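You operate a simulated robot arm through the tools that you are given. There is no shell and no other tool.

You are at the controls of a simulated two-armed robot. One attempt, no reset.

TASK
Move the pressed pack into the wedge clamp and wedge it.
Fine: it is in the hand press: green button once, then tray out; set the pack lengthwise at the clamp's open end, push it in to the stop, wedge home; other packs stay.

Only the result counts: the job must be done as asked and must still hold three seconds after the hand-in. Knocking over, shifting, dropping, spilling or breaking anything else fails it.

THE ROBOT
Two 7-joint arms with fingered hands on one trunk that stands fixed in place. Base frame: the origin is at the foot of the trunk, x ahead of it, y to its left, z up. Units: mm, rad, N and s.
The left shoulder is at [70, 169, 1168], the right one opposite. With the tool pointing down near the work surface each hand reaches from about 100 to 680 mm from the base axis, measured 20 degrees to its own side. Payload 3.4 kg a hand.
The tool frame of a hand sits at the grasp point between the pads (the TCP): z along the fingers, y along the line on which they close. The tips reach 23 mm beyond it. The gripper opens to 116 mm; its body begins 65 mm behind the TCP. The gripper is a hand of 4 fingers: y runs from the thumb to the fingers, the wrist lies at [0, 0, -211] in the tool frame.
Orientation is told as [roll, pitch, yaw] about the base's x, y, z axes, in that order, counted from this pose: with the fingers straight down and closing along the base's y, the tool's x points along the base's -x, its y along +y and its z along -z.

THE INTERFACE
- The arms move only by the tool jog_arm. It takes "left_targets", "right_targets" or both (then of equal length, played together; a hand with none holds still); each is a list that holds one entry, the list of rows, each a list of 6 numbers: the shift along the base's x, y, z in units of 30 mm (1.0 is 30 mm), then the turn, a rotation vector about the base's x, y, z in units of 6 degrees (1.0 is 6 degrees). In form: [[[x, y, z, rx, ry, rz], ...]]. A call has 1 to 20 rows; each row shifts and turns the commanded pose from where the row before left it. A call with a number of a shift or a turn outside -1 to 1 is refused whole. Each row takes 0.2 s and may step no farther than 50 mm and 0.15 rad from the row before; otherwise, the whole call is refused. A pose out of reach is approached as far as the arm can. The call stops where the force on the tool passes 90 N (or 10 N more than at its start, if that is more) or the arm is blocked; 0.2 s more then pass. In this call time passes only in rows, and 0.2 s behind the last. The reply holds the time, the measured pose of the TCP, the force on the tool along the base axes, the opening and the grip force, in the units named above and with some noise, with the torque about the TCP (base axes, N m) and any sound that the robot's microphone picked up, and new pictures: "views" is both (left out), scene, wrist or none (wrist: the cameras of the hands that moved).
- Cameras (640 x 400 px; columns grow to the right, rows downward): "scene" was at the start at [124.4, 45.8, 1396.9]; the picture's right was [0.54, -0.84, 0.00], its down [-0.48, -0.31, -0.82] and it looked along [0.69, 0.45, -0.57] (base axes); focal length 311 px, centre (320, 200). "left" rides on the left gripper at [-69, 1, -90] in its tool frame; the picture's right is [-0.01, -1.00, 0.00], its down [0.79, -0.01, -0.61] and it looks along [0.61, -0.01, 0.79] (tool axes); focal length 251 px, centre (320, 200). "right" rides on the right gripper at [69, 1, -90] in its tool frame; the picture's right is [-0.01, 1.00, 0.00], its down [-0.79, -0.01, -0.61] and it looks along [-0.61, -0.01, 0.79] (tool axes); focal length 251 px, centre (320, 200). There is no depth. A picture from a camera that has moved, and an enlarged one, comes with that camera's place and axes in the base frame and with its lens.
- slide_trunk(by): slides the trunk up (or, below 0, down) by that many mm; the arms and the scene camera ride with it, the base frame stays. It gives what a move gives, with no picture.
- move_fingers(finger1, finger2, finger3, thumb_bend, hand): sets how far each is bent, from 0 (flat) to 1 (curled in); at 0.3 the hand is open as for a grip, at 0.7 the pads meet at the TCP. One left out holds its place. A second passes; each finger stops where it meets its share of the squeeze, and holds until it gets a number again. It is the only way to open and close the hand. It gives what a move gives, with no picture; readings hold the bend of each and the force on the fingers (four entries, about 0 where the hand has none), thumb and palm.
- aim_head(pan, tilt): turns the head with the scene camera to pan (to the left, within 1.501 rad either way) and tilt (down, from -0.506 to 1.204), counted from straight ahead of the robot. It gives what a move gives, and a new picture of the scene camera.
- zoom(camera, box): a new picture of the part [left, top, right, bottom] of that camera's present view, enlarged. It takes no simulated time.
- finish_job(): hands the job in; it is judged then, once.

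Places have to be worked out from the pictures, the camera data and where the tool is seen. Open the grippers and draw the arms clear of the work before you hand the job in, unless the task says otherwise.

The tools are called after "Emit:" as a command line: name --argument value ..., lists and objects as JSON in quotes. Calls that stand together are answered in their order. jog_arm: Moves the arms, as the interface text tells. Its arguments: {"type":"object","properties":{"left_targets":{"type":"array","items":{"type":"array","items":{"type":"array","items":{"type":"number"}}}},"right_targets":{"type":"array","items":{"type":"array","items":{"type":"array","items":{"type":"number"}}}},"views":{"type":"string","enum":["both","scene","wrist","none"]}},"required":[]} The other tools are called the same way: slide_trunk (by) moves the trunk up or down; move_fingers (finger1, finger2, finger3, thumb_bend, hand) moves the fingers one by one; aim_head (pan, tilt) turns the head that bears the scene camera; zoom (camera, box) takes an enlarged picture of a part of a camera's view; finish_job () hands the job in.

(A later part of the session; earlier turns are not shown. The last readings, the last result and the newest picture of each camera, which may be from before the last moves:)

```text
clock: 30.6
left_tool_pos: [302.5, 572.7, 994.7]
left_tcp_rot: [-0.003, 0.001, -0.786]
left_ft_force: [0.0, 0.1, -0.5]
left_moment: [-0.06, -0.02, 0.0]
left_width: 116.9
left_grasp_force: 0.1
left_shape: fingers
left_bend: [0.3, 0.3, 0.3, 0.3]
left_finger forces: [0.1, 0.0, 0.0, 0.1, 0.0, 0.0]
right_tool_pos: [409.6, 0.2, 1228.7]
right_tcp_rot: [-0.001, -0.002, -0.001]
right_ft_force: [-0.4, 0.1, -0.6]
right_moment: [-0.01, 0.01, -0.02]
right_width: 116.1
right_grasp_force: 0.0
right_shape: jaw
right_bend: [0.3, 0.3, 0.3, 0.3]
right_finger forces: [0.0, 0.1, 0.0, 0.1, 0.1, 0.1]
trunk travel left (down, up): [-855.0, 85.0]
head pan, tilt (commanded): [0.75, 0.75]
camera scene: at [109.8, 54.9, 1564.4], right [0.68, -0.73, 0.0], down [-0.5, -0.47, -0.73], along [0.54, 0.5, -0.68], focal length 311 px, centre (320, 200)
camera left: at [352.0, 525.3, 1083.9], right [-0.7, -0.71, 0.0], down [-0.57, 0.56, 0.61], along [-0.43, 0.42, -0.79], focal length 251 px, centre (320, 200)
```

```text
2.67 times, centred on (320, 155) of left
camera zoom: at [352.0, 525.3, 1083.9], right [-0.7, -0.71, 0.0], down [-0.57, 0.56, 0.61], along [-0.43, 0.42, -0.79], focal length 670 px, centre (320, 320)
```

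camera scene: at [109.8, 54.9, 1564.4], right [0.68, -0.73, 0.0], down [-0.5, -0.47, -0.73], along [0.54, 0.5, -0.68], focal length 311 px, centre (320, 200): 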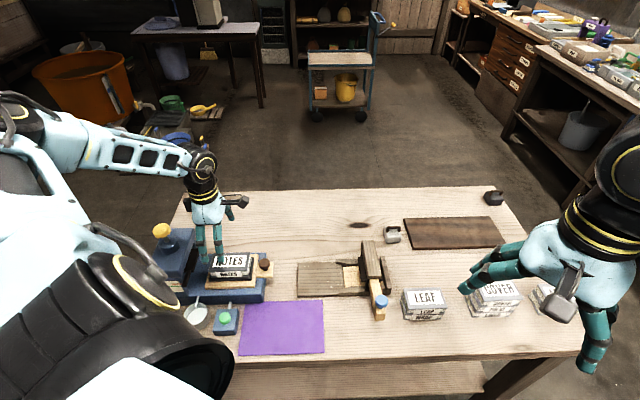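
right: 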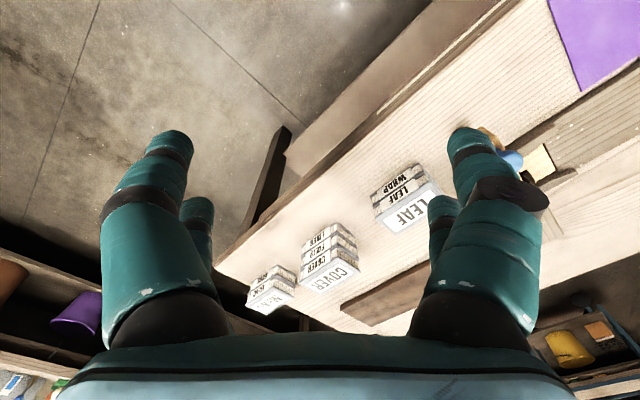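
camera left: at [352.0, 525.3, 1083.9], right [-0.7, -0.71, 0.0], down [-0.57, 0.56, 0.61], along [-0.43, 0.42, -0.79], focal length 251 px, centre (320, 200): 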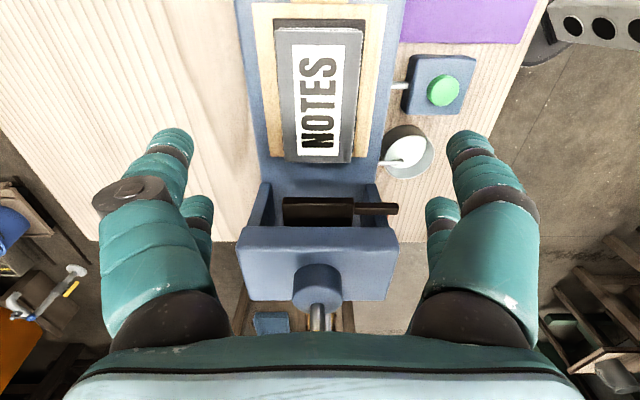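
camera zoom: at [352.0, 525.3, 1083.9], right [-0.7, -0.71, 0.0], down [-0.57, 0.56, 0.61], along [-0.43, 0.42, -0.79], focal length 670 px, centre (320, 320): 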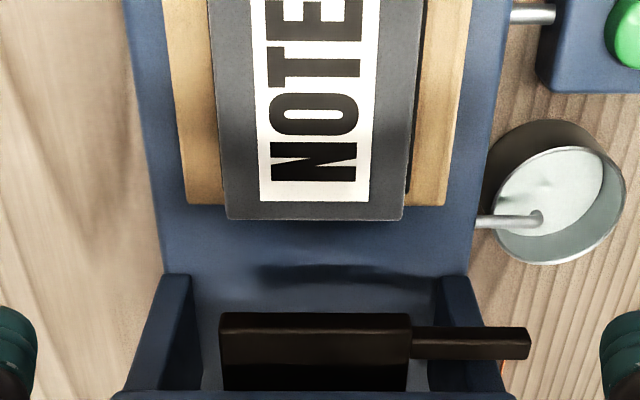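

Refined pack center is about [306,572]; fingers straddle it evenly. I shift 3–4 mm and descend toward the grip height.

Emit:
jog_arm --left_targets '[[[0.12, -0.02, -0.9, 0, 0, 0], [0, 0, -0.9, 0, 0, 0], [0, 0, -0.9, 0, 0, 0], [0, 0, -0.7, 0, 0, 0]]]'

Emit:
zoom --camera "left" --box '[120, 40, 520, 240]'

Emit:
zoom --camera "scene" --box '[160, 210, 300, 310]'

```text
clock: 31.6
left_tool_pos: [307.7, 571.3, 892.9]
left_tcp_rot: [-0.003, 0.003, -0.786]
left_ft_force: [-0.6, -0.3, -0.6]
left_moment: [0.0, -0.02, -0.04]
left_width: 116.8
left_grasp_force: 0.1
left_shape: fingers
left_bend: [0.3, 0.3, 0.3, 0.3]
left_finger forces: [0.0, 0.0, 0.0, 0.1, 0.0, 0.1]
right_tool_pos: [410.2, 0.9, 1226.7]
right_tcp_rot: [0.001, 0.001, 0.001]
right_ft_force: [-0.1, 0.1, 0.7]
right_moment: [0.0, 0.02, 0.01]
right_width: 116.1
right_grasp_force: 0.0
right_shape: jaw
right_bend: [0.3, 0.3, 0.3, 0.3]
right_finger forces: [0.0, 0.0, 0.0, 0.0, 0.0, 0.0]
trunk travel left (down, up): [-855.0, 85.0]
head pan, tilt (commanded): [0.75, 0.75]
camera scene: at [111.6, 54.8, 1564.3], right [0.68, -0.73, 0.0], down [-0.5, -0.47, -0.73], along [0.53, 0.5, -0.68], focal length 311 px, centre (320, 200)
camera left: at [356.5, 524.5, 981.9], right [-0.7, -0.71, 0.0], down [-0.56, 0.56, 0.61], along [-0.44, 0.43, -0.79], focal length 251 px, centre (320, 200)
```

scene: 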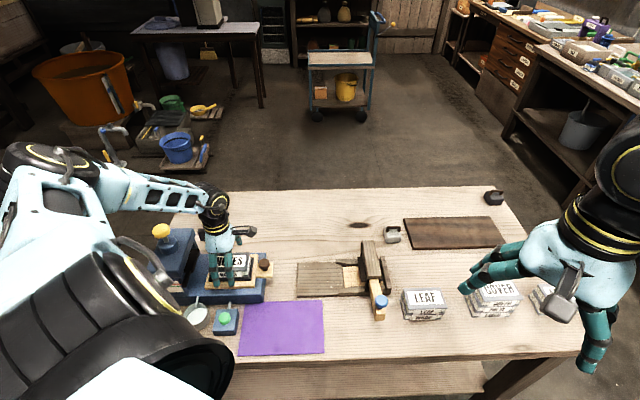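
left: 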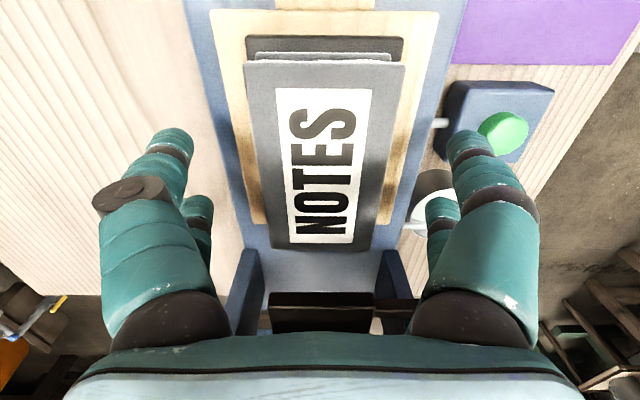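

```text
1.60 times, centred on (320, 140) of left
camera zoom: at [356.5, 524.5, 981.9], right [-0.7, -0.71, 0.0], down [-0.56, 0.56, 0.61], along [-0.44, 0.43, -0.79], focal length 402 px, centre (320, 296)
```

zoom: 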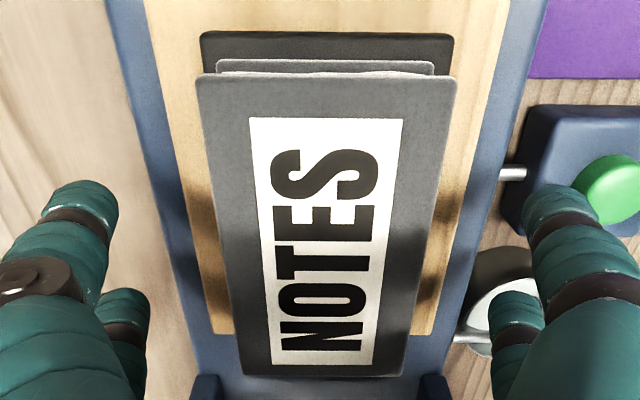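

```text
4.00 times, centred on (230, 260) of scene
camera zoom: at [111.6, 54.8, 1564.3], right [0.68, -0.73, 0.0], down [-0.5, -0.47, -0.73], along [0.53, 0.5, -0.68], focal length 1244 px, centre (680, -40)
```

zoom: 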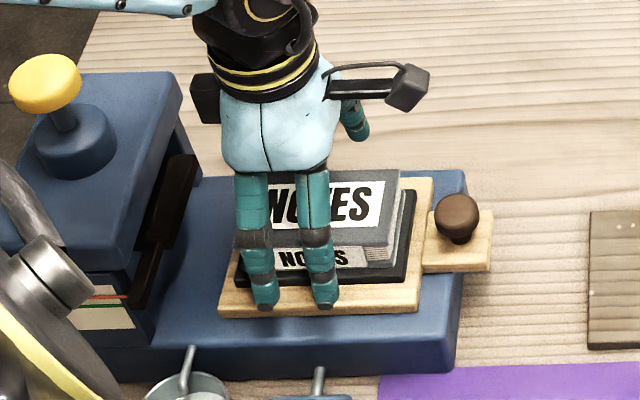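

Everything is centered to within a few mm. I lower the final 17 mm so the fingertips sit beside the pack, above the tray mat.

Emit:
jog_arm --left_targets '[[[-0.07, 0.07, -0.3, 0, 0, 0], [0, 0, -0.27, 0, 0, 0]]]'

Emit:
zoom --camera "scene" --box '[160, 210, 300, 310]'

```text
clock: 32.2
left_tool_pos: [303.4, 574.6, 874.8]
left_tcp_rot: [-0.003, 0.003, -0.786]
left_ft_force: [-0.4, -0.1, 0.1]
left_moment: [-0.01, -0.02, -0.01]
left_width: 116.7
left_grasp_force: 0.1
left_shape: fingers
left_bend: [0.3, 0.3, 0.3, 0.3]
left_finger forces: [0.1, 0.0, 0.0, 0.0, 0.1, 0.0]
right_tool_pos: [410.3, 0.6, 1228.9]
right_tcp_rot: [0.0, 0.002, 0.0]
right_ft_force: [0.3, 0.2, 0.1]
right_moment: [0.0, 0.0, 0.01]
right_width: 115.9
right_grasp_force: 0.1
right_shape: jaw
right_bend: [0.3, 0.3, 0.3, 0.3]
right_finger forces: [0.1, 0.1, 0.1, 0.0, 0.1, 0.0]
trunk travel left (down, up): [-855.0, 85.0]
head pan, tilt (commanded): [0.75, 0.75]
camera scene: at [111.3, 54.7, 1564.3], right [0.68, -0.73, 0.0], down [-0.5, -0.47, -0.73], along [0.53, 0.5, -0.68], focal length 311 px, centre (320, 200)
camera left: at [354.0, 527.1, 964.0], right [-0.7, -0.71, 0.0], down [-0.56, 0.56, 0.61], along [-0.44, 0.43, -0.79], focal length 251 px, centre (320, 200)
```

scene: 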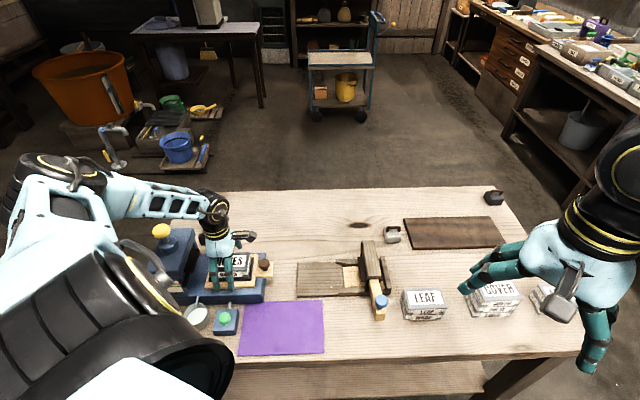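
left: 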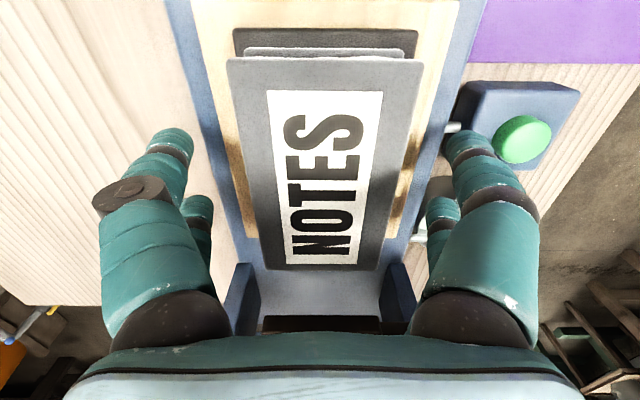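

```text
4.00 times, centred on (230, 260) of scene
camera zoom: at [111.3, 54.7, 1564.3], right [0.68, -0.73, 0.0], down [-0.5, -0.47, -0.73], along [0.53, 0.5, -0.68], focal length 1244 px, centre (680, -40)
```

zoom: 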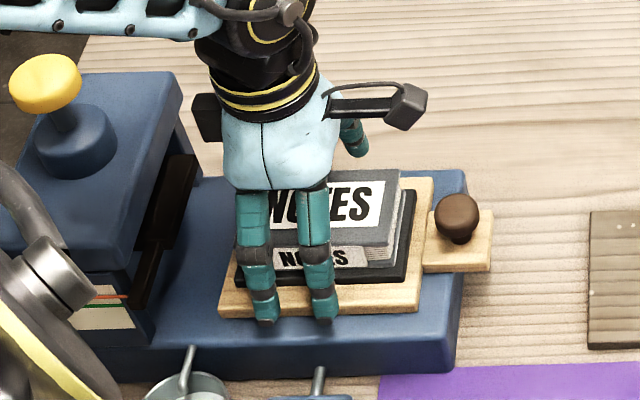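

Fingertips straddle the pack just above the mat. I close all four digits together.

Emit:
move_fingers --hand "left" --finger1 0.65 --finger2 0.65 --finger3 0.65 --thumb_bend 0.65

Emit:
zoom --camera "left" --box '[120, 20, 520, 270]'

Emit:
zoom --camera "scene" --box '[160, 210, 300, 310]'

```text
clock: 33.2
left_tool_pos: [304.0, 573.7, 875.0]
left_tcp_rot: [-0.002, 0.003, -0.786]
left_ft_force: [-2.3, -0.9, 5.6]
left_moment: [-0.01, 0.03, -0.04]
left_width: 55.5
left_grasp_force: 23.3
left_shape: fingers
left_bend: [0.51, 0.51, 0.53, 0.53]
left_finger forces: [11.8, 11.7, 8.7, 0.0, 14.3, 0.0]
right_tool_pos: [409.5, -0.5, 1229.6]
right_tcp_rot: [0.0, -0.003, 0.0]
right_ft_force: [0.1, 0.0, 0.2]
right_moment: [0.01, 0.0, 0.01]
right_width: 115.7
right_grasp_force: 0.0
right_shape: jaw
right_bend: [0.3, 0.3, 0.3, 0.3]
right_finger forces: [0.0, 0.0, 0.0, 0.0, 0.0, 0.1]
trunk travel left (down, up): [-855.0, 85.0]
head pan, tilt (commanded): [0.75, 0.75]
```

```text
1.60 times, centred on (320, 145) of left
camera zoom: at [353.2, 526.1, 965.2], right [-0.7, -0.71, 0.0], down [-0.57, 0.56, 0.61], along [-0.44, 0.43, -0.79], focal length 402 px, centre (320, 288)
```

zoom: 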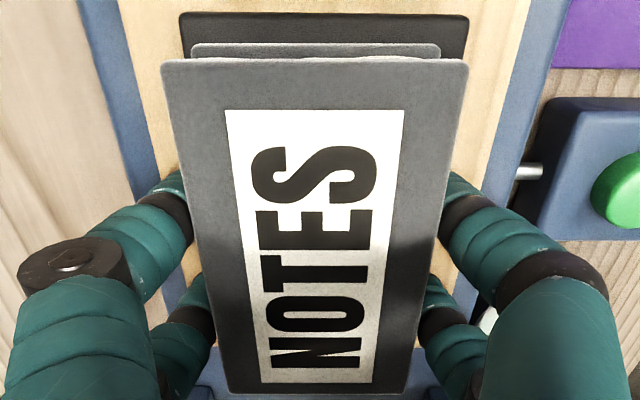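

```text
4.00 times, centred on (230, 260) of scene
camera zoom: at [109.9, 53.0, 1564.5], right [0.68, -0.73, 0.0], down [-0.5, -0.46, -0.73], along [0.54, 0.5, -0.68], focal length 1244 px, centre (680, -40)
```

zoom: 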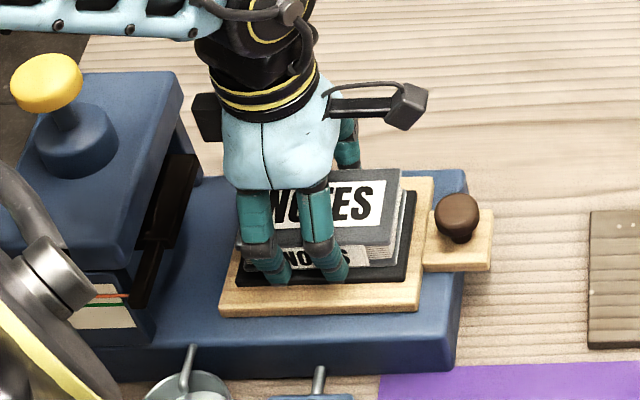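

All four digits hold the pack with ~23 N. I lift 20 mm slowly and check that it comes up level and leaves the tray in place.

Emit:
jog_arm --left_targets '[[[0, 0, 0.2, 0, 0, 0], [0, 0, 0.3, 0, 0, 0], [0, 0, 0.3, 0, 0, 0]]]'

Emit:
zoom --camera "scene" --box '[160, 210, 300, 310]'

```text
clock: 34.0
left_tool_pos: [304.5, 575.2, 899.7]
left_tcp_rot: [-0.002, 0.004, -0.787]
left_ft_force: [-0.3, 0.0, -1.1]
left_moment: [0.01, 0.05, -0.01]
left_width: 55.6
left_grasp_force: 21.2
left_shape: fingers
left_bend: [0.5, 0.51, 0.53, 0.53]
left_finger forces: [10.9, 10.7, 8.2, 0.0, 13.3, 0.0]
right_tool_pos: [409.5, 0.8, 1228.4]
right_tcp_rot: [0.0, 0.0, 0.001]
right_ft_force: [-0.2, 0.8, 0.0]
right_moment: [-0.02, -0.02, -0.03]
right_width: 116.0
right_grasp_force: 0.0
right_shape: jaw
right_bend: [0.3, 0.3, 0.3, 0.3]
right_finger forces: [0.0, 0.2, 0.1, 0.1, 0.0, 0.0]
trunk travel left (down, up): [-855.0, 85.0]
head pan, tilt (commanded): [0.75, 0.75]
camera scene: at [110.7, 54.1, 1564.3], right [0.68, -0.73, 0.0], down [-0.5, -0.46, -0.73], along [0.54, 0.5, -0.68], focal length 311 px, centre (320, 200)
camera left: at [353.5, 527.3, 989.5], right [-0.7, -0.71, 0.0], down [-0.56, 0.56, 0.61], along [-0.44, 0.43, -0.79], focal length 251 px, centre (320, 200)
```

scene: 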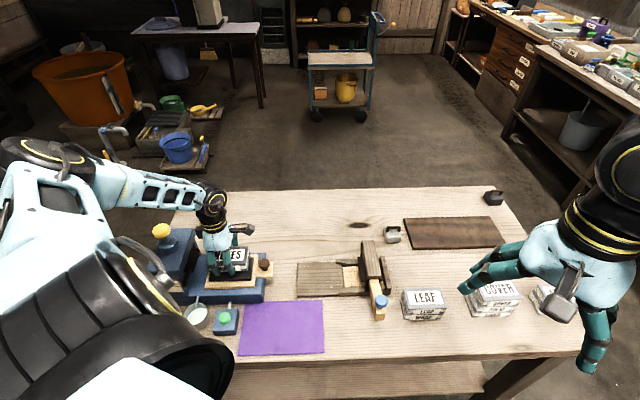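
left: 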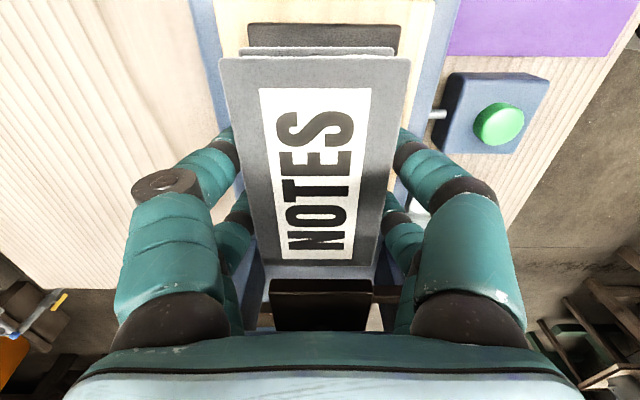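

```text
4.00 times, centred on (230, 260) of scene
camera zoom: at [110.7, 54.1, 1564.3], right [0.68, -0.73, 0.0], down [-0.5, -0.46, -0.73], along [0.54, 0.5, -0.68], focal length 1244 px, centre (680, -40)
```

zoom: 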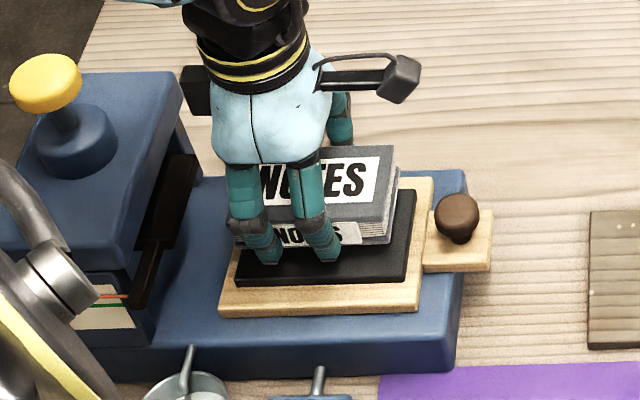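

The pack is up and level. I raise it further to clear the tray knob, and zoom at the clamp to measure it while doing so.

Emit:
jog_arm --left_targets '[[[0, 0, 0.7, 0, 0, 0], [0, 0, 0.7, 0, 0, 0], [0, 0, 0.7, 0, 0, 0]]]' --views "none"

Emit:
zoom --camera "scene" --box '[285, 225, 405, 330]'

Emit:
zoom --camera "scene" --box '[335, 230, 405, 300]'

```text
clock: 34.8
left_tool_pos: [306.1, 576.2, 961.4]
left_tcp_rot: [-0.004, 0.003, -0.785]
left_ft_force: [0.7, 0.5, -1.5]
left_moment: [0.02, 0.02, 0.01]
left_width: 55.1
left_grasp_force: 21.4
left_shape: fingers
left_bend: [0.5, 0.5, 0.53, 0.53]
left_finger forces: [10.8, 10.7, 8.2, 0.0, 13.3, 0.0]
right_tool_pos: [410.2, 0.5, 1227.0]
right_tcp_rot: [0.0, 0.0, 0.001]
right_ft_force: [-0.4, -0.4, 0.1]
right_moment: [0.04, -0.01, 0.01]
right_width: 115.9
right_grasp_force: 0.1
right_shape: jaw
right_bend: [0.3, 0.3, 0.3, 0.3]
right_finger forces: [0.1, 0.0, 0.0, 0.1, 0.0, 0.0]
trunk travel left (down, up): [-855.0, 85.0]
head pan, tilt (commanded): [0.75, 0.75]
```

```text
3.81 times, centred on (345, 278) of scene
camera zoom: at [111.0, 54.4, 1564.3], right [0.68, -0.73, 0.0], down [-0.5, -0.47, -0.73], along [0.53, 0.5, -0.68], focal length 1184 px, centre (225, -95)
```

zoom: 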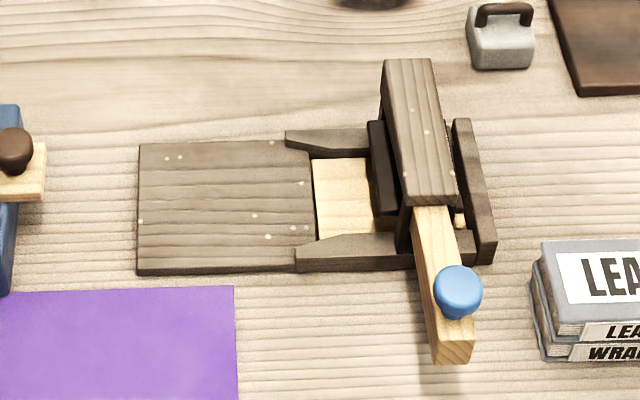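

```text
5.71 times, centred on (370, 265) of scene
camera zoom: at [111.0, 54.4, 1564.3], right [0.68, -0.73, 0.0], down [-0.5, -0.47, -0.73], along [0.53, 0.5, -0.68], focal length 1777 px, centre (34, -171)
```

zoom: 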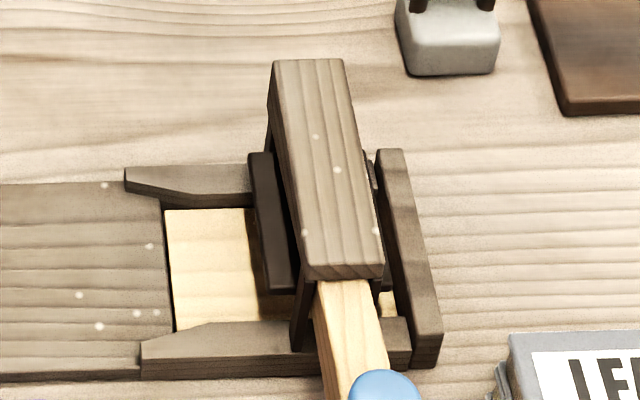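

The scene view shows the clamp along e1 with arch, wedge and stop, but rounding limits accuracy. I bring the right hand (yaw +45°) to the near side of the clamp so its wrist camera looks straight across it; it will push the wedge later anyway.

Emit:
jog_arm --right_targets '[[[-0.02, 0.783, -0.727, 0, 0, 0.75], [-0.02, 0.783, -0.727, 0, 0, 0.75], [-0.02, 0.783, -0.727, 0, 0, 0.75], [-0.02, 0.783, -0.727, 0, 0, 0.75], [-0.02, 0.783, -0.727, 0, 0, 0.75], [-0.02, 0.783, -0.727, 0, 0, 0.75], [-0.02, 0.783, -0.727, 0, 0, 0.75], [-0.02, 0.783, -0.727, 0, 0, 0.75], [-0.02, 0.783, -0.727, 0, 0, 0.75], [-0.02, 0.783, -0.727, 0, 0, 0.75]]]'

Emit:
zoom --camera "right" --box '[160, 60, 480, 260]'

```text
clock: 37.0
left_tool_pos: [305.4, 577.0, 960.8]
left_tcp_rot: [-0.003, 0.002, -0.785]
left_ft_force: [-0.3, 0.9, -2.1]
left_moment: [0.02, 0.02, -0.02]
left_width: 55.5
left_grasp_force: 21.1
left_shape: fingers
left_bend: [0.5, 0.5, 0.53, 0.53]
left_finger forces: [10.9, 10.7, 8.2, 0.1, 13.4, 0.0]
right_tool_pos: [405.0, 182.9, 1021.6]
right_tcp_rot: [-0.003, -0.001, 0.732]
right_ft_force: [0.3, -0.4, -0.4]
right_moment: [-0.02, 0.01, 0.02]
right_width: 116.0
right_grasp_force: 0.1
right_shape: jaw
right_bend: [0.3, 0.3, 0.3, 0.3]
right_finger forces: [0.0, 0.0, 0.1, 0.0, 0.0, 0.1]
right hand out of reach, approached as far as the arm can: row 8, 9, 10
trunk travel left (down, up): [-855.0, 85.0]
head pan, tilt (commanded): [0.75, 0.75]
camera scene: at [110.3, 55.7, 1564.4], right [0.68, -0.73, 0.0], down [-0.5, -0.47, -0.73], along [0.54, 0.5, -0.68], focal length 311 px, centre (320, 200)
camera right: at [352.2, 136.7, 1111.5], right [-0.66, 0.75, 0.0], down [0.59, 0.53, 0.61], along [0.46, 0.4, -0.79], focal length 251 px, centre (320, 200)
```

scene: 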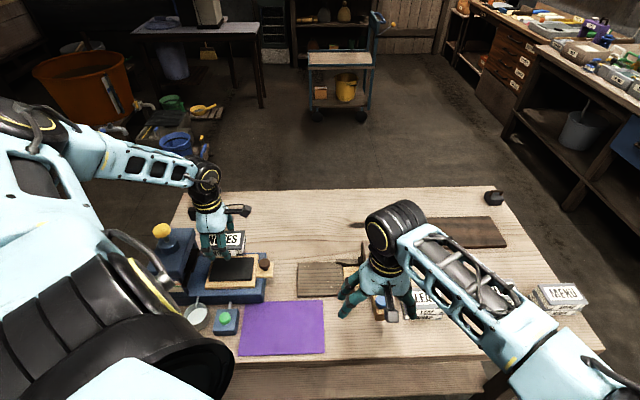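
right: 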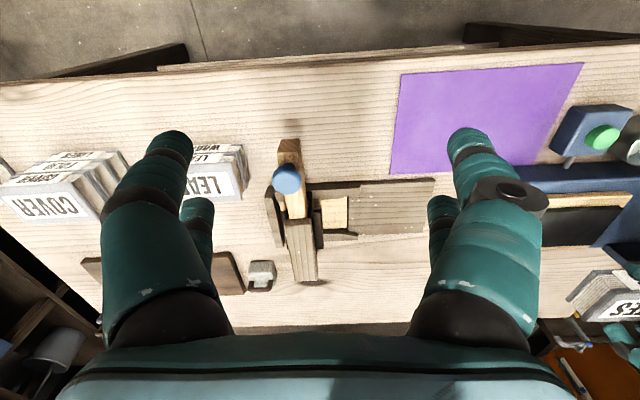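

```text
2.00 times, centred on (320, 160) of right
camera zoom: at [352.2, 136.7, 1111.5], right [-0.66, 0.75, 0.0], down [0.59, 0.53, 0.61], along [0.46, 0.4, -0.79], focal length 503 px, centre (320, 280)
```

zoom: 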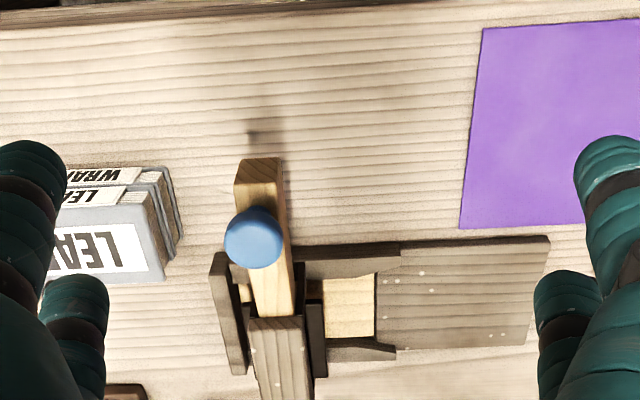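

From stereo I place the clamp: platform open end u≈-10, channel start u≈125, stop face u≈229, channel from v≈573 to ≈650 (center ≈613), arch top z≈868, wedge butt near [463,188]. I carry the pack to above the platform, center u≈48, v≈613 → [467,400].

Emit:
jog_arm --left_targets '[[[0.675, -0.74, 0, 0, 0, 0], [0.675, -0.74, 0, 0, 0, 0], [0.675, -0.74, 0, 0, 0, 0], [0.675, -0.74, 0, 0, 0, 0], [0.675, -0.74, 0, 0, 0, 0], [0.675, -0.74, 0, 0, 0, 0], [0.675, -0.74, 0, 0, 0, 0], [0.675, -0.74, 0, 0, 0, 0]]]'

Emit:
zoom --camera "right" --box '[220, 100, 480, 260]'

Emit:
zoom --camera "scene" --box '[270, 180, 430, 320]'

```text
clock: 38.8
left_tool_pos: [466.9, 400.2, 962.2]
left_tcp_rot: [-0.003, 0.005, -0.786]
left_ft_force: [-0.7, 0.7, -1.8]
left_moment: [0.04, 0.02, 0.0]
left_width: 55.3
left_grasp_force: 21.8
left_shape: fingers
left_bend: [0.5, 0.5, 0.53, 0.53]
left_finger forces: [10.8, 10.6, 8.2, 0.0, 13.3, 0.1]
right_tool_pos: [404.9, 181.4, 1020.8]
right_tcp_rot: [-0.001, 0.0, 0.732]
right_ft_force: [0.0, -0.6, 0.0]
right_moment: [-0.02, 0.0, 0.0]
right_width: 116.0
right_grasp_force: 0.1
right_shape: jaw
right_bend: [0.3, 0.3, 0.3, 0.3]
right_finger forces: [0.0, 0.0, 0.0, 0.0, 0.0, 0.1]
trunk travel left (down, up): [-855.0, 85.0]
head pan, tilt (commanded): [0.75, 0.75]
camera scene: at [112.5, 53.6, 1564.3], right [0.68, -0.73, 0.0], down [-0.5, -0.46, -0.73], along [0.53, 0.5, -0.68], focal length 311 px, centre (320, 200)
camera left: at [516.9, 351.2, 1050.8], right [-0.7, -0.71, 0.0], down [-0.56, 0.56, 0.61], along [-0.44, 0.43, -0.79], focal length 251 px, centre (320, 200)
```

scene: 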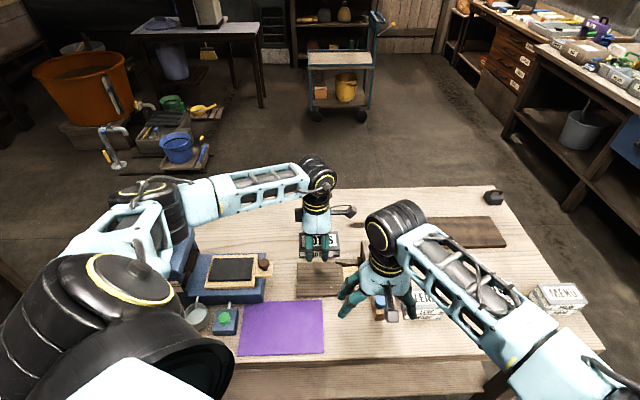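
left: 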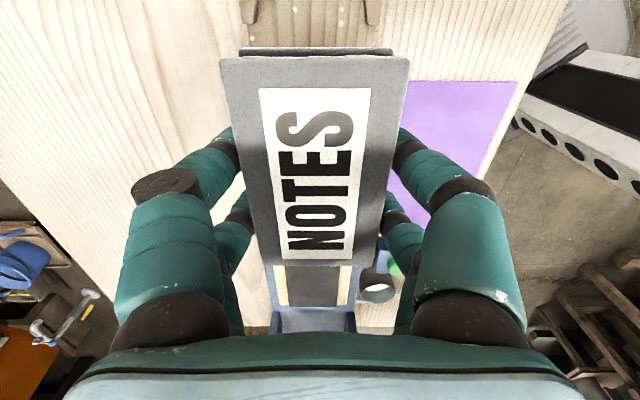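

```text
2.46 times, centred on (350, 180) of right
camera zoom: at [353.6, 135.3, 1111.4], right [-0.66, 0.75, 0.0], down [0.6, 0.53, 0.61], along [0.45, 0.4, -0.79], focal length 619 px, centre (246, 249)
```

zoom: 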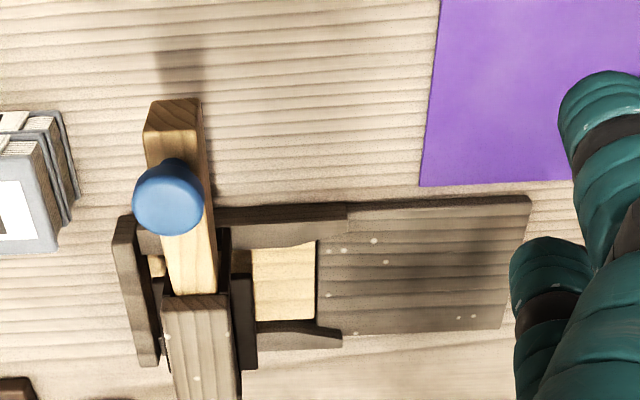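

```text
2.86 times, centred on (350, 250) of scene
camera zoom: at [112.5, 53.6, 1564.3], right [0.68, -0.73, 0.0], down [-0.5, -0.46, -0.73], along [0.53, 0.5, -0.68], focal length 888 px, centre (234, 57)
```

zoom: 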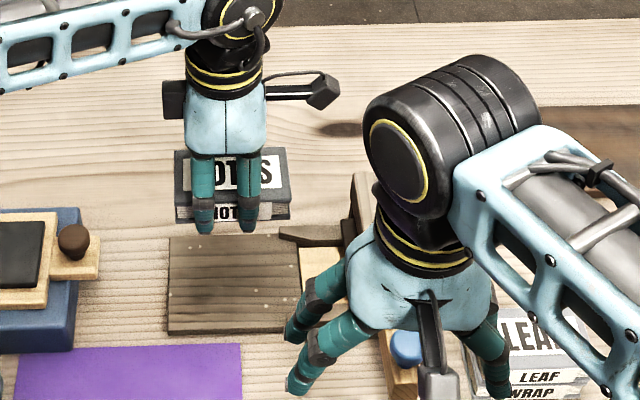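

The wrist camera sees the rail ends just past the pack's front edge. I zoom there to check lateral alignment with the channel.

Emit:
zoom --camera "left" --box '[200, 0, 430, 110]'

```text
2.78 times, centred on (315, 55) of left
camera zoom: at [516.9, 351.2, 1050.8], right [-0.7, -0.71, 0.0], down [-0.56, 0.56, 0.61], along [-0.44, 0.43, -0.79], focal length 700 px, centre (334, 604)
```

zoom: 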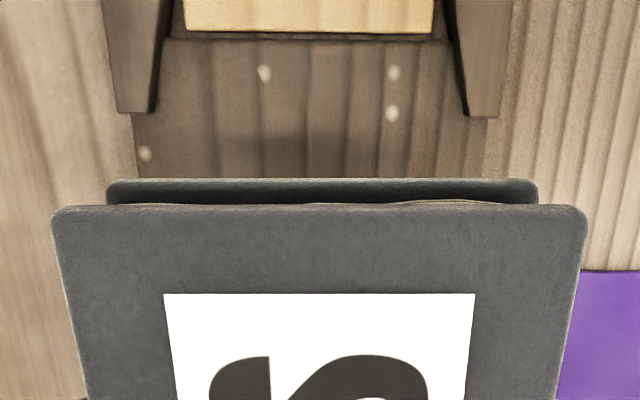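

The pack is parallel to the channel but ~5 mm too far toward -e2 (channel center v≈621, pack v≈615.5). I shift it +e2 by 5.4 mm and lower to just above the platform.

Emit:
jog_arm --left_targets '[[[0.13, 0.13, -0.85, 0, 0, 0], [0, 0, -0.85, 0, 0, 0], [0, 0, -0.85, 0, 0, 0], [0, 0, -0.85, 0, 0, 0], [0, 0, -0.6, 0, 0, 0]]]'

Emit:
zoom --camera "left" --box '[200, 0, 430, 110]'

Emit:
zoom --camera "right" --box '[220, 100, 480, 260]'

Emit:
zoom --camera "scene" --box '[270, 180, 430, 320]'

```text
clock: 40.0
left_tool_pos: [470.5, 402.3, 842.4]
left_tcp_rot: [-0.004, 0.001, -0.787]
left_ft_force: [0.7, -0.6, -0.5]
left_moment: [0.01, 0.02, 0.01]
left_width: 55.2
left_grasp_force: 21.4
left_shape: fingers
left_bend: [0.5, 0.5, 0.53, 0.53]
left_finger forces: [10.9, 10.6, 8.2, 0.1, 13.3, 0.0]
right_tool_pos: [404.6, 182.4, 1021.9]
right_tcp_rot: [0.0, 0.0, 0.734]
right_ft_force: [0.5, -0.1, -0.5]
right_moment: [-0.02, -0.03, -0.01]
right_width: 116.0
right_grasp_force: 0.0
right_shape: jaw
right_bend: [0.3, 0.3, 0.3, 0.3]
right_finger forces: [0.1, 0.0, 0.0, 0.0, 0.0, 0.0]
trunk travel left (down, up): [-855.0, 85.0]
head pan, tilt (commanded): [0.75, 0.75]
camera scene: at [111.7, 54.6, 1564.3], right [0.68, -0.73, 0.0], down [-0.5, -0.47, -0.73], along [0.53, 0.5, -0.68], focal length 311 px, centre (320, 200)
camera left: at [519.4, 354.5, 932.1], right [-0.7, -0.71, 0.0], down [-0.56, 0.56, 0.61], along [-0.44, 0.42, -0.79], focal length 251 px, centre (320, 200)
```

scene: 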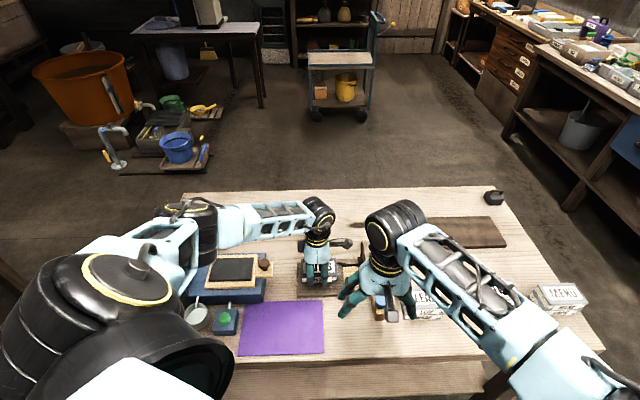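
left: 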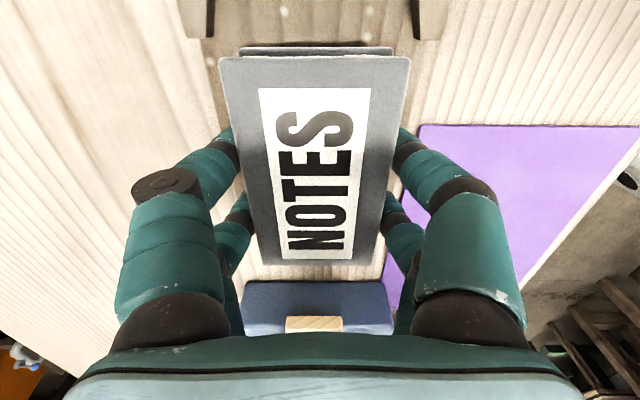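

```text
2.78 times, centred on (315, 55) of left
camera zoom: at [519.4, 354.5, 932.1], right [-0.7, -0.71, 0.0], down [-0.56, 0.56, 0.61], along [-0.44, 0.42, -0.79], focal length 700 px, centre (334, 604)
```

zoom: 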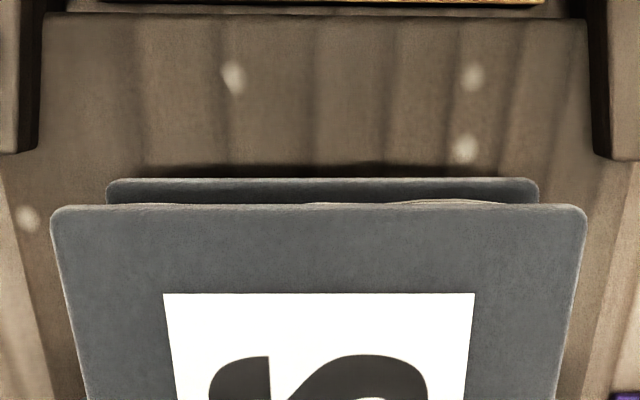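

```text
2.46 times, centred on (350, 180) of right
camera zoom: at [353.1, 136.0, 1111.5], right [-0.66, 0.75, 0.0], down [0.6, 0.53, 0.61], along [0.45, 0.4, -0.79], focal length 619 px, centre (246, 249)
```

zoom: 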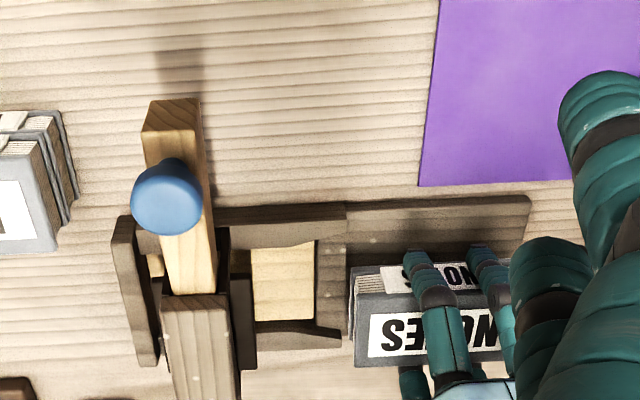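

```text
2.86 times, centred on (350, 250) of scene
camera zoom: at [111.7, 54.6, 1564.3], right [0.68, -0.73, 0.0], down [-0.5, -0.47, -0.73], along [0.53, 0.5, -0.68], focal length 888 px, centre (234, 57)
```

zoom: 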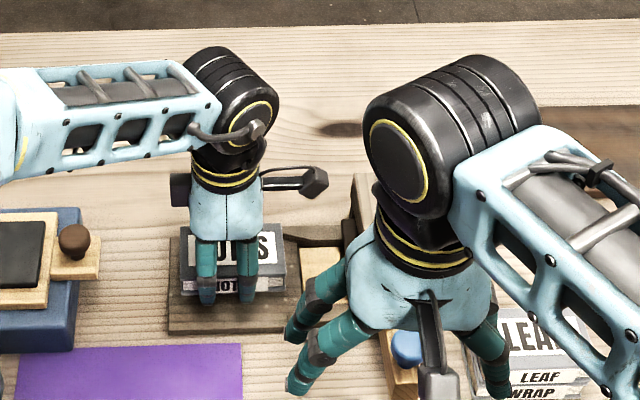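

Alignment with the channel is now within about 1 mm. I creep down to touch the platform gently.

Emit:
jog_arm --left_targets '[[[0, 0, -0.4, 0, 0, 0]]]' --views "none"

Emit:
jog_arm --left_targets '[[[0, 0, -0.1, 0, 0, 0]]]' --views "none"

Emit:
jog_arm --left_targets '[[[0, 0, -0.1, 0, 0, 0]]]' --views "none"

Emit:
zoom --camera "right" --box '[340, 160, 450, 260]'

```text
clock: 40.4
left_tool_pos: [470.7, 401.7, 830.2]
left_tcp_rot: [-0.004, 0.004, -0.785]
left_ft_force: [0.1, -0.2, -0.1]
left_moment: [0.02, 0.03, 0.02]
left_width: 55.3
left_grasp_force: 21.7
left_shape: fingers
left_bend: [0.5, 0.5, 0.53, 0.53]
left_finger forces: [10.9, 10.6, 8.2, 0.1, 13.4, 0.0]
right_tool_pos: [405.3, 181.5, 1020.6]
right_tcp_rot: [-0.001, 0.0, 0.732]
right_ft_force: [0.6, 0.9, -0.4]
right_moment: [0.02, -0.01, -0.04]
right_width: 116.2
right_grasp_force: 0.0
right_shape: jaw
right_bend: [0.3, 0.3, 0.3, 0.3]
right_finger forces: [0.0, 0.0, 0.0, 0.0, 0.1, 0.0]
trunk travel left (down, up): [-855.0, 85.0]
head pan, tilt (commanded): [0.75, 0.75]
```

```text
clock: 40.8
left_tool_pos: [470.6, 402.8, 828.3]
left_tcp_rot: [-0.003, 0.004, -0.785]
left_ft_force: [-0.2, 0.5, -2.0]
left_moment: [-0.03, 0.01, 0.0]
left_width: 55.0
left_grasp_force: 21.5
left_shape: fingers
left_bend: [0.5, 0.5, 0.53, 0.53]
left_finger forces: [10.8, 10.6, 8.2, 0.1, 13.3, 0.0]
right_tool_pos: [403.9, 182.2, 1021.2]
right_tcp_rot: [0.0, 0.001, 0.734]
right_ft_force: [-0.3, -1.0, 0.1]
right_moment: [0.01, 0.03, 0.02]
right_width: 115.9
right_grasp_force: 0.0
right_shape: jaw
right_bend: [0.3, 0.3, 0.3, 0.3]
right_finger forces: [0.0, 0.0, 0.0, 0.0, 0.1, 0.0]
trunk travel left (down, up): [-855.0, 85.0]
head pan, tilt (commanded): [0.75, 0.75]
```

```text
clock: 41.2
left_tool_pos: [468.4, 401.6, 825.1]
left_tcp_rot: [-0.004, 0.004, -0.785]
left_ft_force: [0.5, -0.6, -1.4]
left_moment: [0.02, 0.03, 0.02]
left_width: 55.5
left_grasp_force: 21.7
left_shape: fingers
left_bend: [0.5, 0.5, 0.53, 0.53]
left_finger forces: [10.8, 10.6, 8.2, 0.0, 13.4, 0.0]
right_tool_pos: [405.2, 181.7, 1020.5]
right_tcp_rot: [0.0, 0.0, 0.733]
right_ft_force: [0.3, -0.1, 0.4]
right_moment: [0.04, 0.02, 0.0]
right_width: 115.8
right_grasp_force: 0.0
right_shape: jaw
right_bend: [0.3, 0.3, 0.3, 0.3]
right_finger forces: [0.0, 0.0, 0.1, 0.0, 0.1, 0.1]
trunk travel left (down, up): [-855.0, 85.0]
head pan, tilt (commanded): [0.75, 0.75]
```

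```text
4.00 times, centred on (395, 210) of right
camera zoom: at [352.8, 136.0, 1111.6], right [-0.66, 0.75, 0.0], down [0.6, 0.53, 0.61], along [0.46, 0.4, -0.79], focal length 1006 px, centre (20, 160)
```

zoom: 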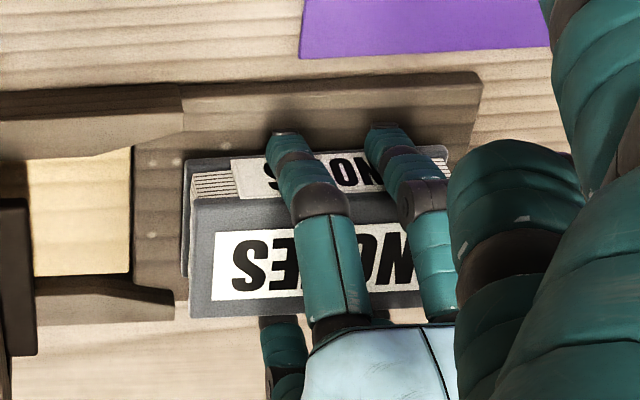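

No contact yet; there is still a visible gap under the pack. I continue down in 2–3 mm steps.

Emit:
jog_arm --left_targets '[[[0, 0, -0.1, 0, 0, 0]]]' --views "none"

Emit:
jog_arm --left_targets '[[[0, 0, -0.08, 0, 0, 0]]]' --views "none"

Emit:
jog_arm --left_targets '[[[0, 0, -0.08, 0, 0, 0]]]' --views "none"

Emit:
zoom --camera "right" --box '[340, 160, 450, 260]'

```text
clock: 41.6
left_tool_pos: [469.9, 402.7, 822.2]
left_tcp_rot: [-0.003, 0.002, -0.787]
left_ft_force: [0.1, 0.8, -0.2]
left_moment: [0.01, 0.03, -0.05]
left_width: 55.2
left_grasp_force: 21.4
left_shape: fingers
left_bend: [0.5, 0.5, 0.53, 0.53]
left_finger forces: [10.8, 10.7, 8.3, 0.0, 13.3, 0.0]
right_tool_pos: [405.7, 181.6, 1022.1]
right_tcp_rot: [0.0, 0.0, 0.733]
right_ft_force: [0.1, -0.1, 0.3]
right_moment: [0.01, 0.03, -0.02]
right_width: 115.8
right_grasp_force: 0.2
right_shape: jaw
right_bend: [0.3, 0.3, 0.3, 0.3]
right_finger forces: [0.1, 0.1, 0.0, 0.0, 0.1, 0.0]
trunk travel left (down, up): [-855.0, 85.0]
head pan, tilt (commanded): [0.75, 0.75]
```

```text
clock: 42.0
left_tool_pos: [468.6, 401.8, 821.0]
left_tcp_rot: [-0.001, 0.002, -0.786]
left_ft_force: [-1.0, 2.4, 7.2]
left_moment: [0.02, -0.03, 0.04]
left_width: 55.2
left_grasp_force: 25.2
left_shape: fingers
left_bend: [0.5, 0.5, 0.53, 0.54]
left_finger forces: [13.3, 12.4, 9.3, 0.1, 15.8, 0.1]
right_tool_pos: [403.7, 182.0, 1022.1]
right_tcp_rot: [0.0, -0.001, 0.733]
right_ft_force: [-0.4, -0.1, 0.4]
right_moment: [-0.01, -0.01, 0.04]
right_width: 116.0
right_grasp_force: 0.1
right_shape: jaw
right_bend: [0.3, 0.3, 0.3, 0.3]
right_finger forces: [0.1, 0.0, 0.0, 0.0, 0.1, 0.0]
trunk travel left (down, up): [-855.0, 85.0]
head pan, tilt (commanded): [0.75, 0.75]
```

```text
clock: 42.4
left_tool_pos: [468.4, 400.3, 819.0]
left_tcp_rot: [0.003, 0.002, -0.784]
left_ft_force: [-1.7, 3.2, 28.2]
left_moment: [-0.53, 0.61, -0.1]
left_width: 55.2
left_grasp_force: 37.4
left_shape: fingers
left_bend: [0.49, 0.5, 0.55, 0.56]
left_finger forces: [13.1, 12.9, 20.9, 0.0, 28.6, 0.0]
right_tool_pos: [400.5, 179.9, 1024.6]
right_tcp_rot: [0.0, -0.005, 0.733]
right_ft_force: [0.9, 0.0, 0.2]
right_moment: [-0.04, -0.02, -0.01]
right_width: 115.9
right_grasp_force: 0.1
right_shape: jaw
right_bend: [0.3, 0.3, 0.3, 0.3]
right_finger forces: [0.1, 0.0, 0.0, 0.0, 0.1, 0.0]
trunk travel left (down, up): [-855.0, 85.0]
head pan, tilt (commanded): [0.75, 0.75]
```

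```text
4.00 times, centred on (395, 210) of right
camera zoom: at [349.2, 133.6, 1113.6], right [-0.66, 0.75, 0.0], down [0.59, 0.52, 0.61], along [0.46, 0.4, -0.79], focal length 1006 px, centre (20, 160)
```

zoom: 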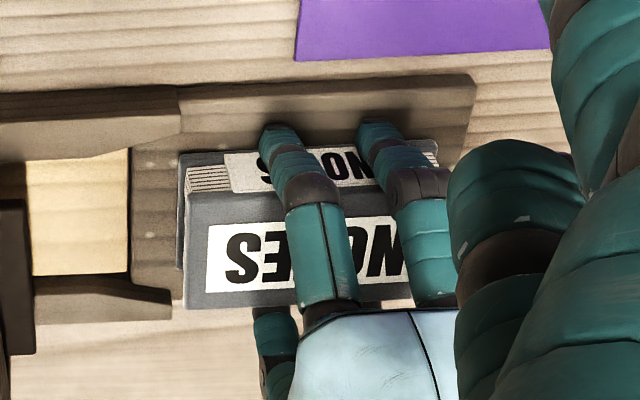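

Contact was felt at TCP z≈821 (28 N after the last step). I back up 2 mm to unload, then open the fingers.

Emit:
jog_arm --left_targets '[[[0, 0, 0.08, 0, 0, 0]]]' --views "none"

Emit:
move_fingers --hand "left" --finger1 0.4 --finger2 0.4 --finger3 0.4 --thumb_bend 0.4

Emit:
zoom --camera "right" --box '[220, 100, 480, 260]'

Emit:
zoom --camera "left" --box '[120, 0, 520, 270]'

```text
clock: 42.8
left_tool_pos: [467.8, 400.6, 820.1]
left_tcp_rot: [0.0, 0.001, -0.786]
left_ft_force: [-0.6, 2.5, 14.5]
left_moment: [0.08, -0.1, 0.1]
left_width: 55.2
left_grasp_force: 30.5
left_shape: fingers
left_bend: [0.49, 0.5, 0.55, 0.56]
left_finger forces: [16.1, 13.9, 11.0, 0.0, 18.9, 0.1]
right_tool_pos: [402.8, 180.6, 1022.4]
right_tcp_rot: [0.001, -0.004, 0.733]
right_ft_force: [0.2, 0.9, 0.8]
right_moment: [0.03, 0.02, -0.01]
right_width: 116.0
right_grasp_force: 0.0
right_shape: jaw
right_bend: [0.3, 0.3, 0.3, 0.3]
right_finger forces: [0.0, 0.0, 0.0, 0.1, 0.0, 0.1]
trunk travel left (down, up): [-855.0, 85.0]
head pan, tilt (commanded): [0.75, 0.75]
```

```text
clock: 43.8
left_tool_pos: [469.3, 401.4, 818.4]
left_tcp_rot: [-0.004, 0.003, -0.785]
left_ft_force: [-0.9, 0.5, 0.8]
left_moment: [-0.01, 0.03, 0.02]
left_width: 87.4
left_grasp_force: 0.9
left_shape: fingers
left_bend: [0.4, 0.4, 0.4, 0.4]
left_finger forces: [0.2, 0.2, 0.1, 0.1, 0.1, 0.0]
right_tool_pos: [405.0, 181.3, 1022.0]
right_tcp_rot: [-0.001, -0.002, 0.733]
right_ft_force: [0.3, 0.4, 0.3]
right_moment: [0.01, -0.01, 0.02]
right_width: 116.0
right_grasp_force: 0.2
right_shape: jaw
right_bend: [0.3, 0.3, 0.3, 0.3]
right_finger forces: [0.0, 0.0, 0.0, 0.0, 0.0, 0.1]
trunk travel left (down, up): [-855.0, 85.0]
head pan, tilt (commanded): [0.75, 0.75]
```

```text
2.46 times, centred on (350, 180) of right
camera zoom: at [352.5, 135.7, 1111.7], right [-0.66, 0.75, 0.0], down [0.6, 0.53, 0.61], along [0.46, 0.4, -0.79], focal length 619 px, centre (246, 249)
```

zoom: 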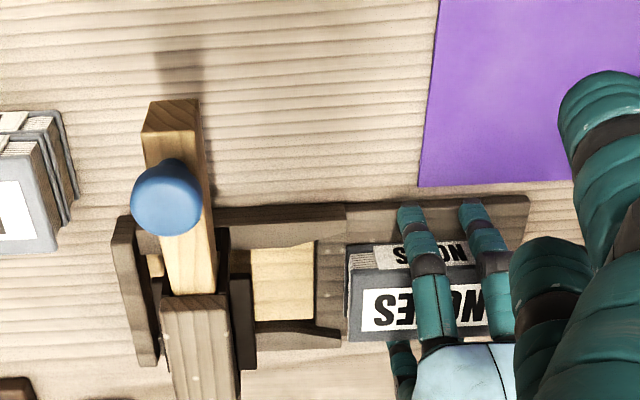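

```text
1.48 times, centred on (320, 135) of left
camera zoom: at [519.5, 353.7, 908.5], right [-0.7, -0.71, 0.0], down [-0.56, 0.56, 0.61], along [-0.44, 0.43, -0.79], focal length 372 px, centre (320, 296)
```

zoom: 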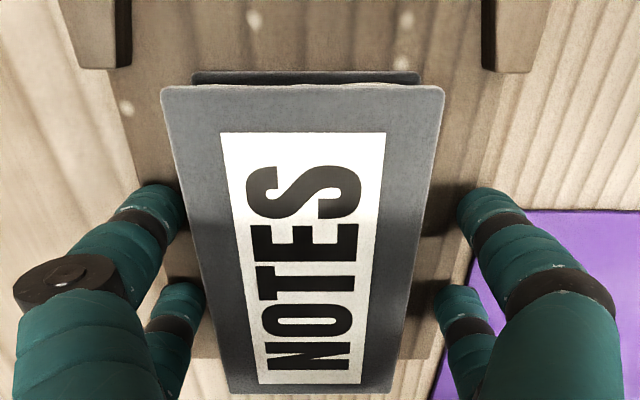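

The pack is released and lies square on the platform, front just at the rail flares. The tray knob leaves little room behind the pack for a pusher, so I shift the open hand 25 mm back, re-grip the rear part, and slide the pack into the mouth.

Emit:
jog_arm --left_targets '[[[0, 0, 0.12, 0, 0, 0], [-0.29, 0.29, 0, 0, 0, 0], [-0.29, 0.29, 0, 0, 0, 0]]]' --views "wrist"

Emit:
zoom --camera "right" --box '[220, 100, 480, 260]'

```text
clock: 44.6
left_tool_pos: [453.1, 419.5, 823.3]
left_tcp_rot: [-0.003, 0.004, -0.786]
left_ft_force: [0.4, -0.5, 1.0]
left_moment: [0.03, 0.01, -0.02]
left_width: 87.4
left_grasp_force: 0.1
left_shape: fingers
left_bend: [0.4, 0.4, 0.4, 0.4]
left_finger forces: [0.0, 0.0, 0.0, 0.0, 0.1, 0.1]
right_tool_pos: [403.5, 182.8, 1019.9]
right_tcp_rot: [-0.001, 0.0, 0.733]
right_ft_force: [0.5, 0.6, 0.2]
right_moment: [0.01, 0.02, -0.03]
right_width: 115.8
right_grasp_force: 0.0
right_shape: jaw
right_bend: [0.3, 0.3, 0.3, 0.3]
right_finger forces: [0.0, 0.0, 0.0, 0.0, 0.1, 0.1]
trunk travel left (down, up): [-855.0, 85.0]
head pan, tilt (commanded): [0.75, 0.75]
camera left: at [502.5, 371.0, 912.1], right [-0.7, -0.71, 0.0], down [-0.56, 0.56, 0.61], along [-0.44, 0.42, -0.79], focal length 251 px, centre (320, 200)
```

left: 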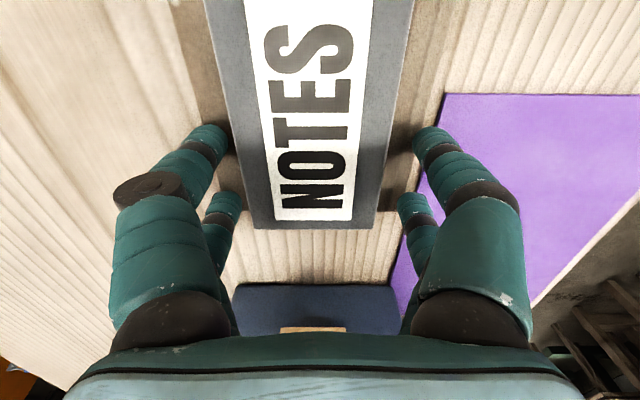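

```text
2.46 times, centred on (350, 180) of right
camera zoom: at [352.3, 136.2, 1111.7], right [-0.66, 0.75, 0.0], down [0.6, 0.53, 0.61], along [0.46, 0.4, -0.79], focal length 619 px, centre (246, 249)
```

zoom: 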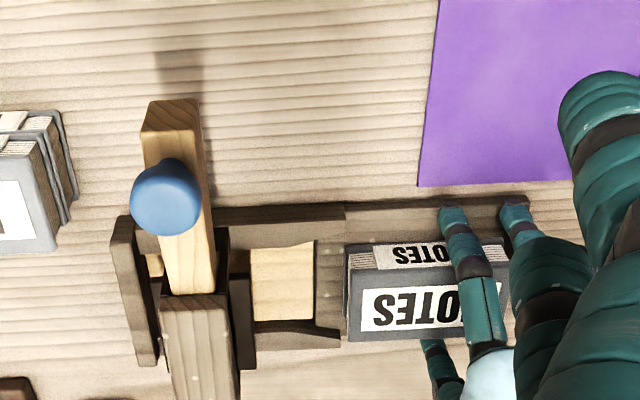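

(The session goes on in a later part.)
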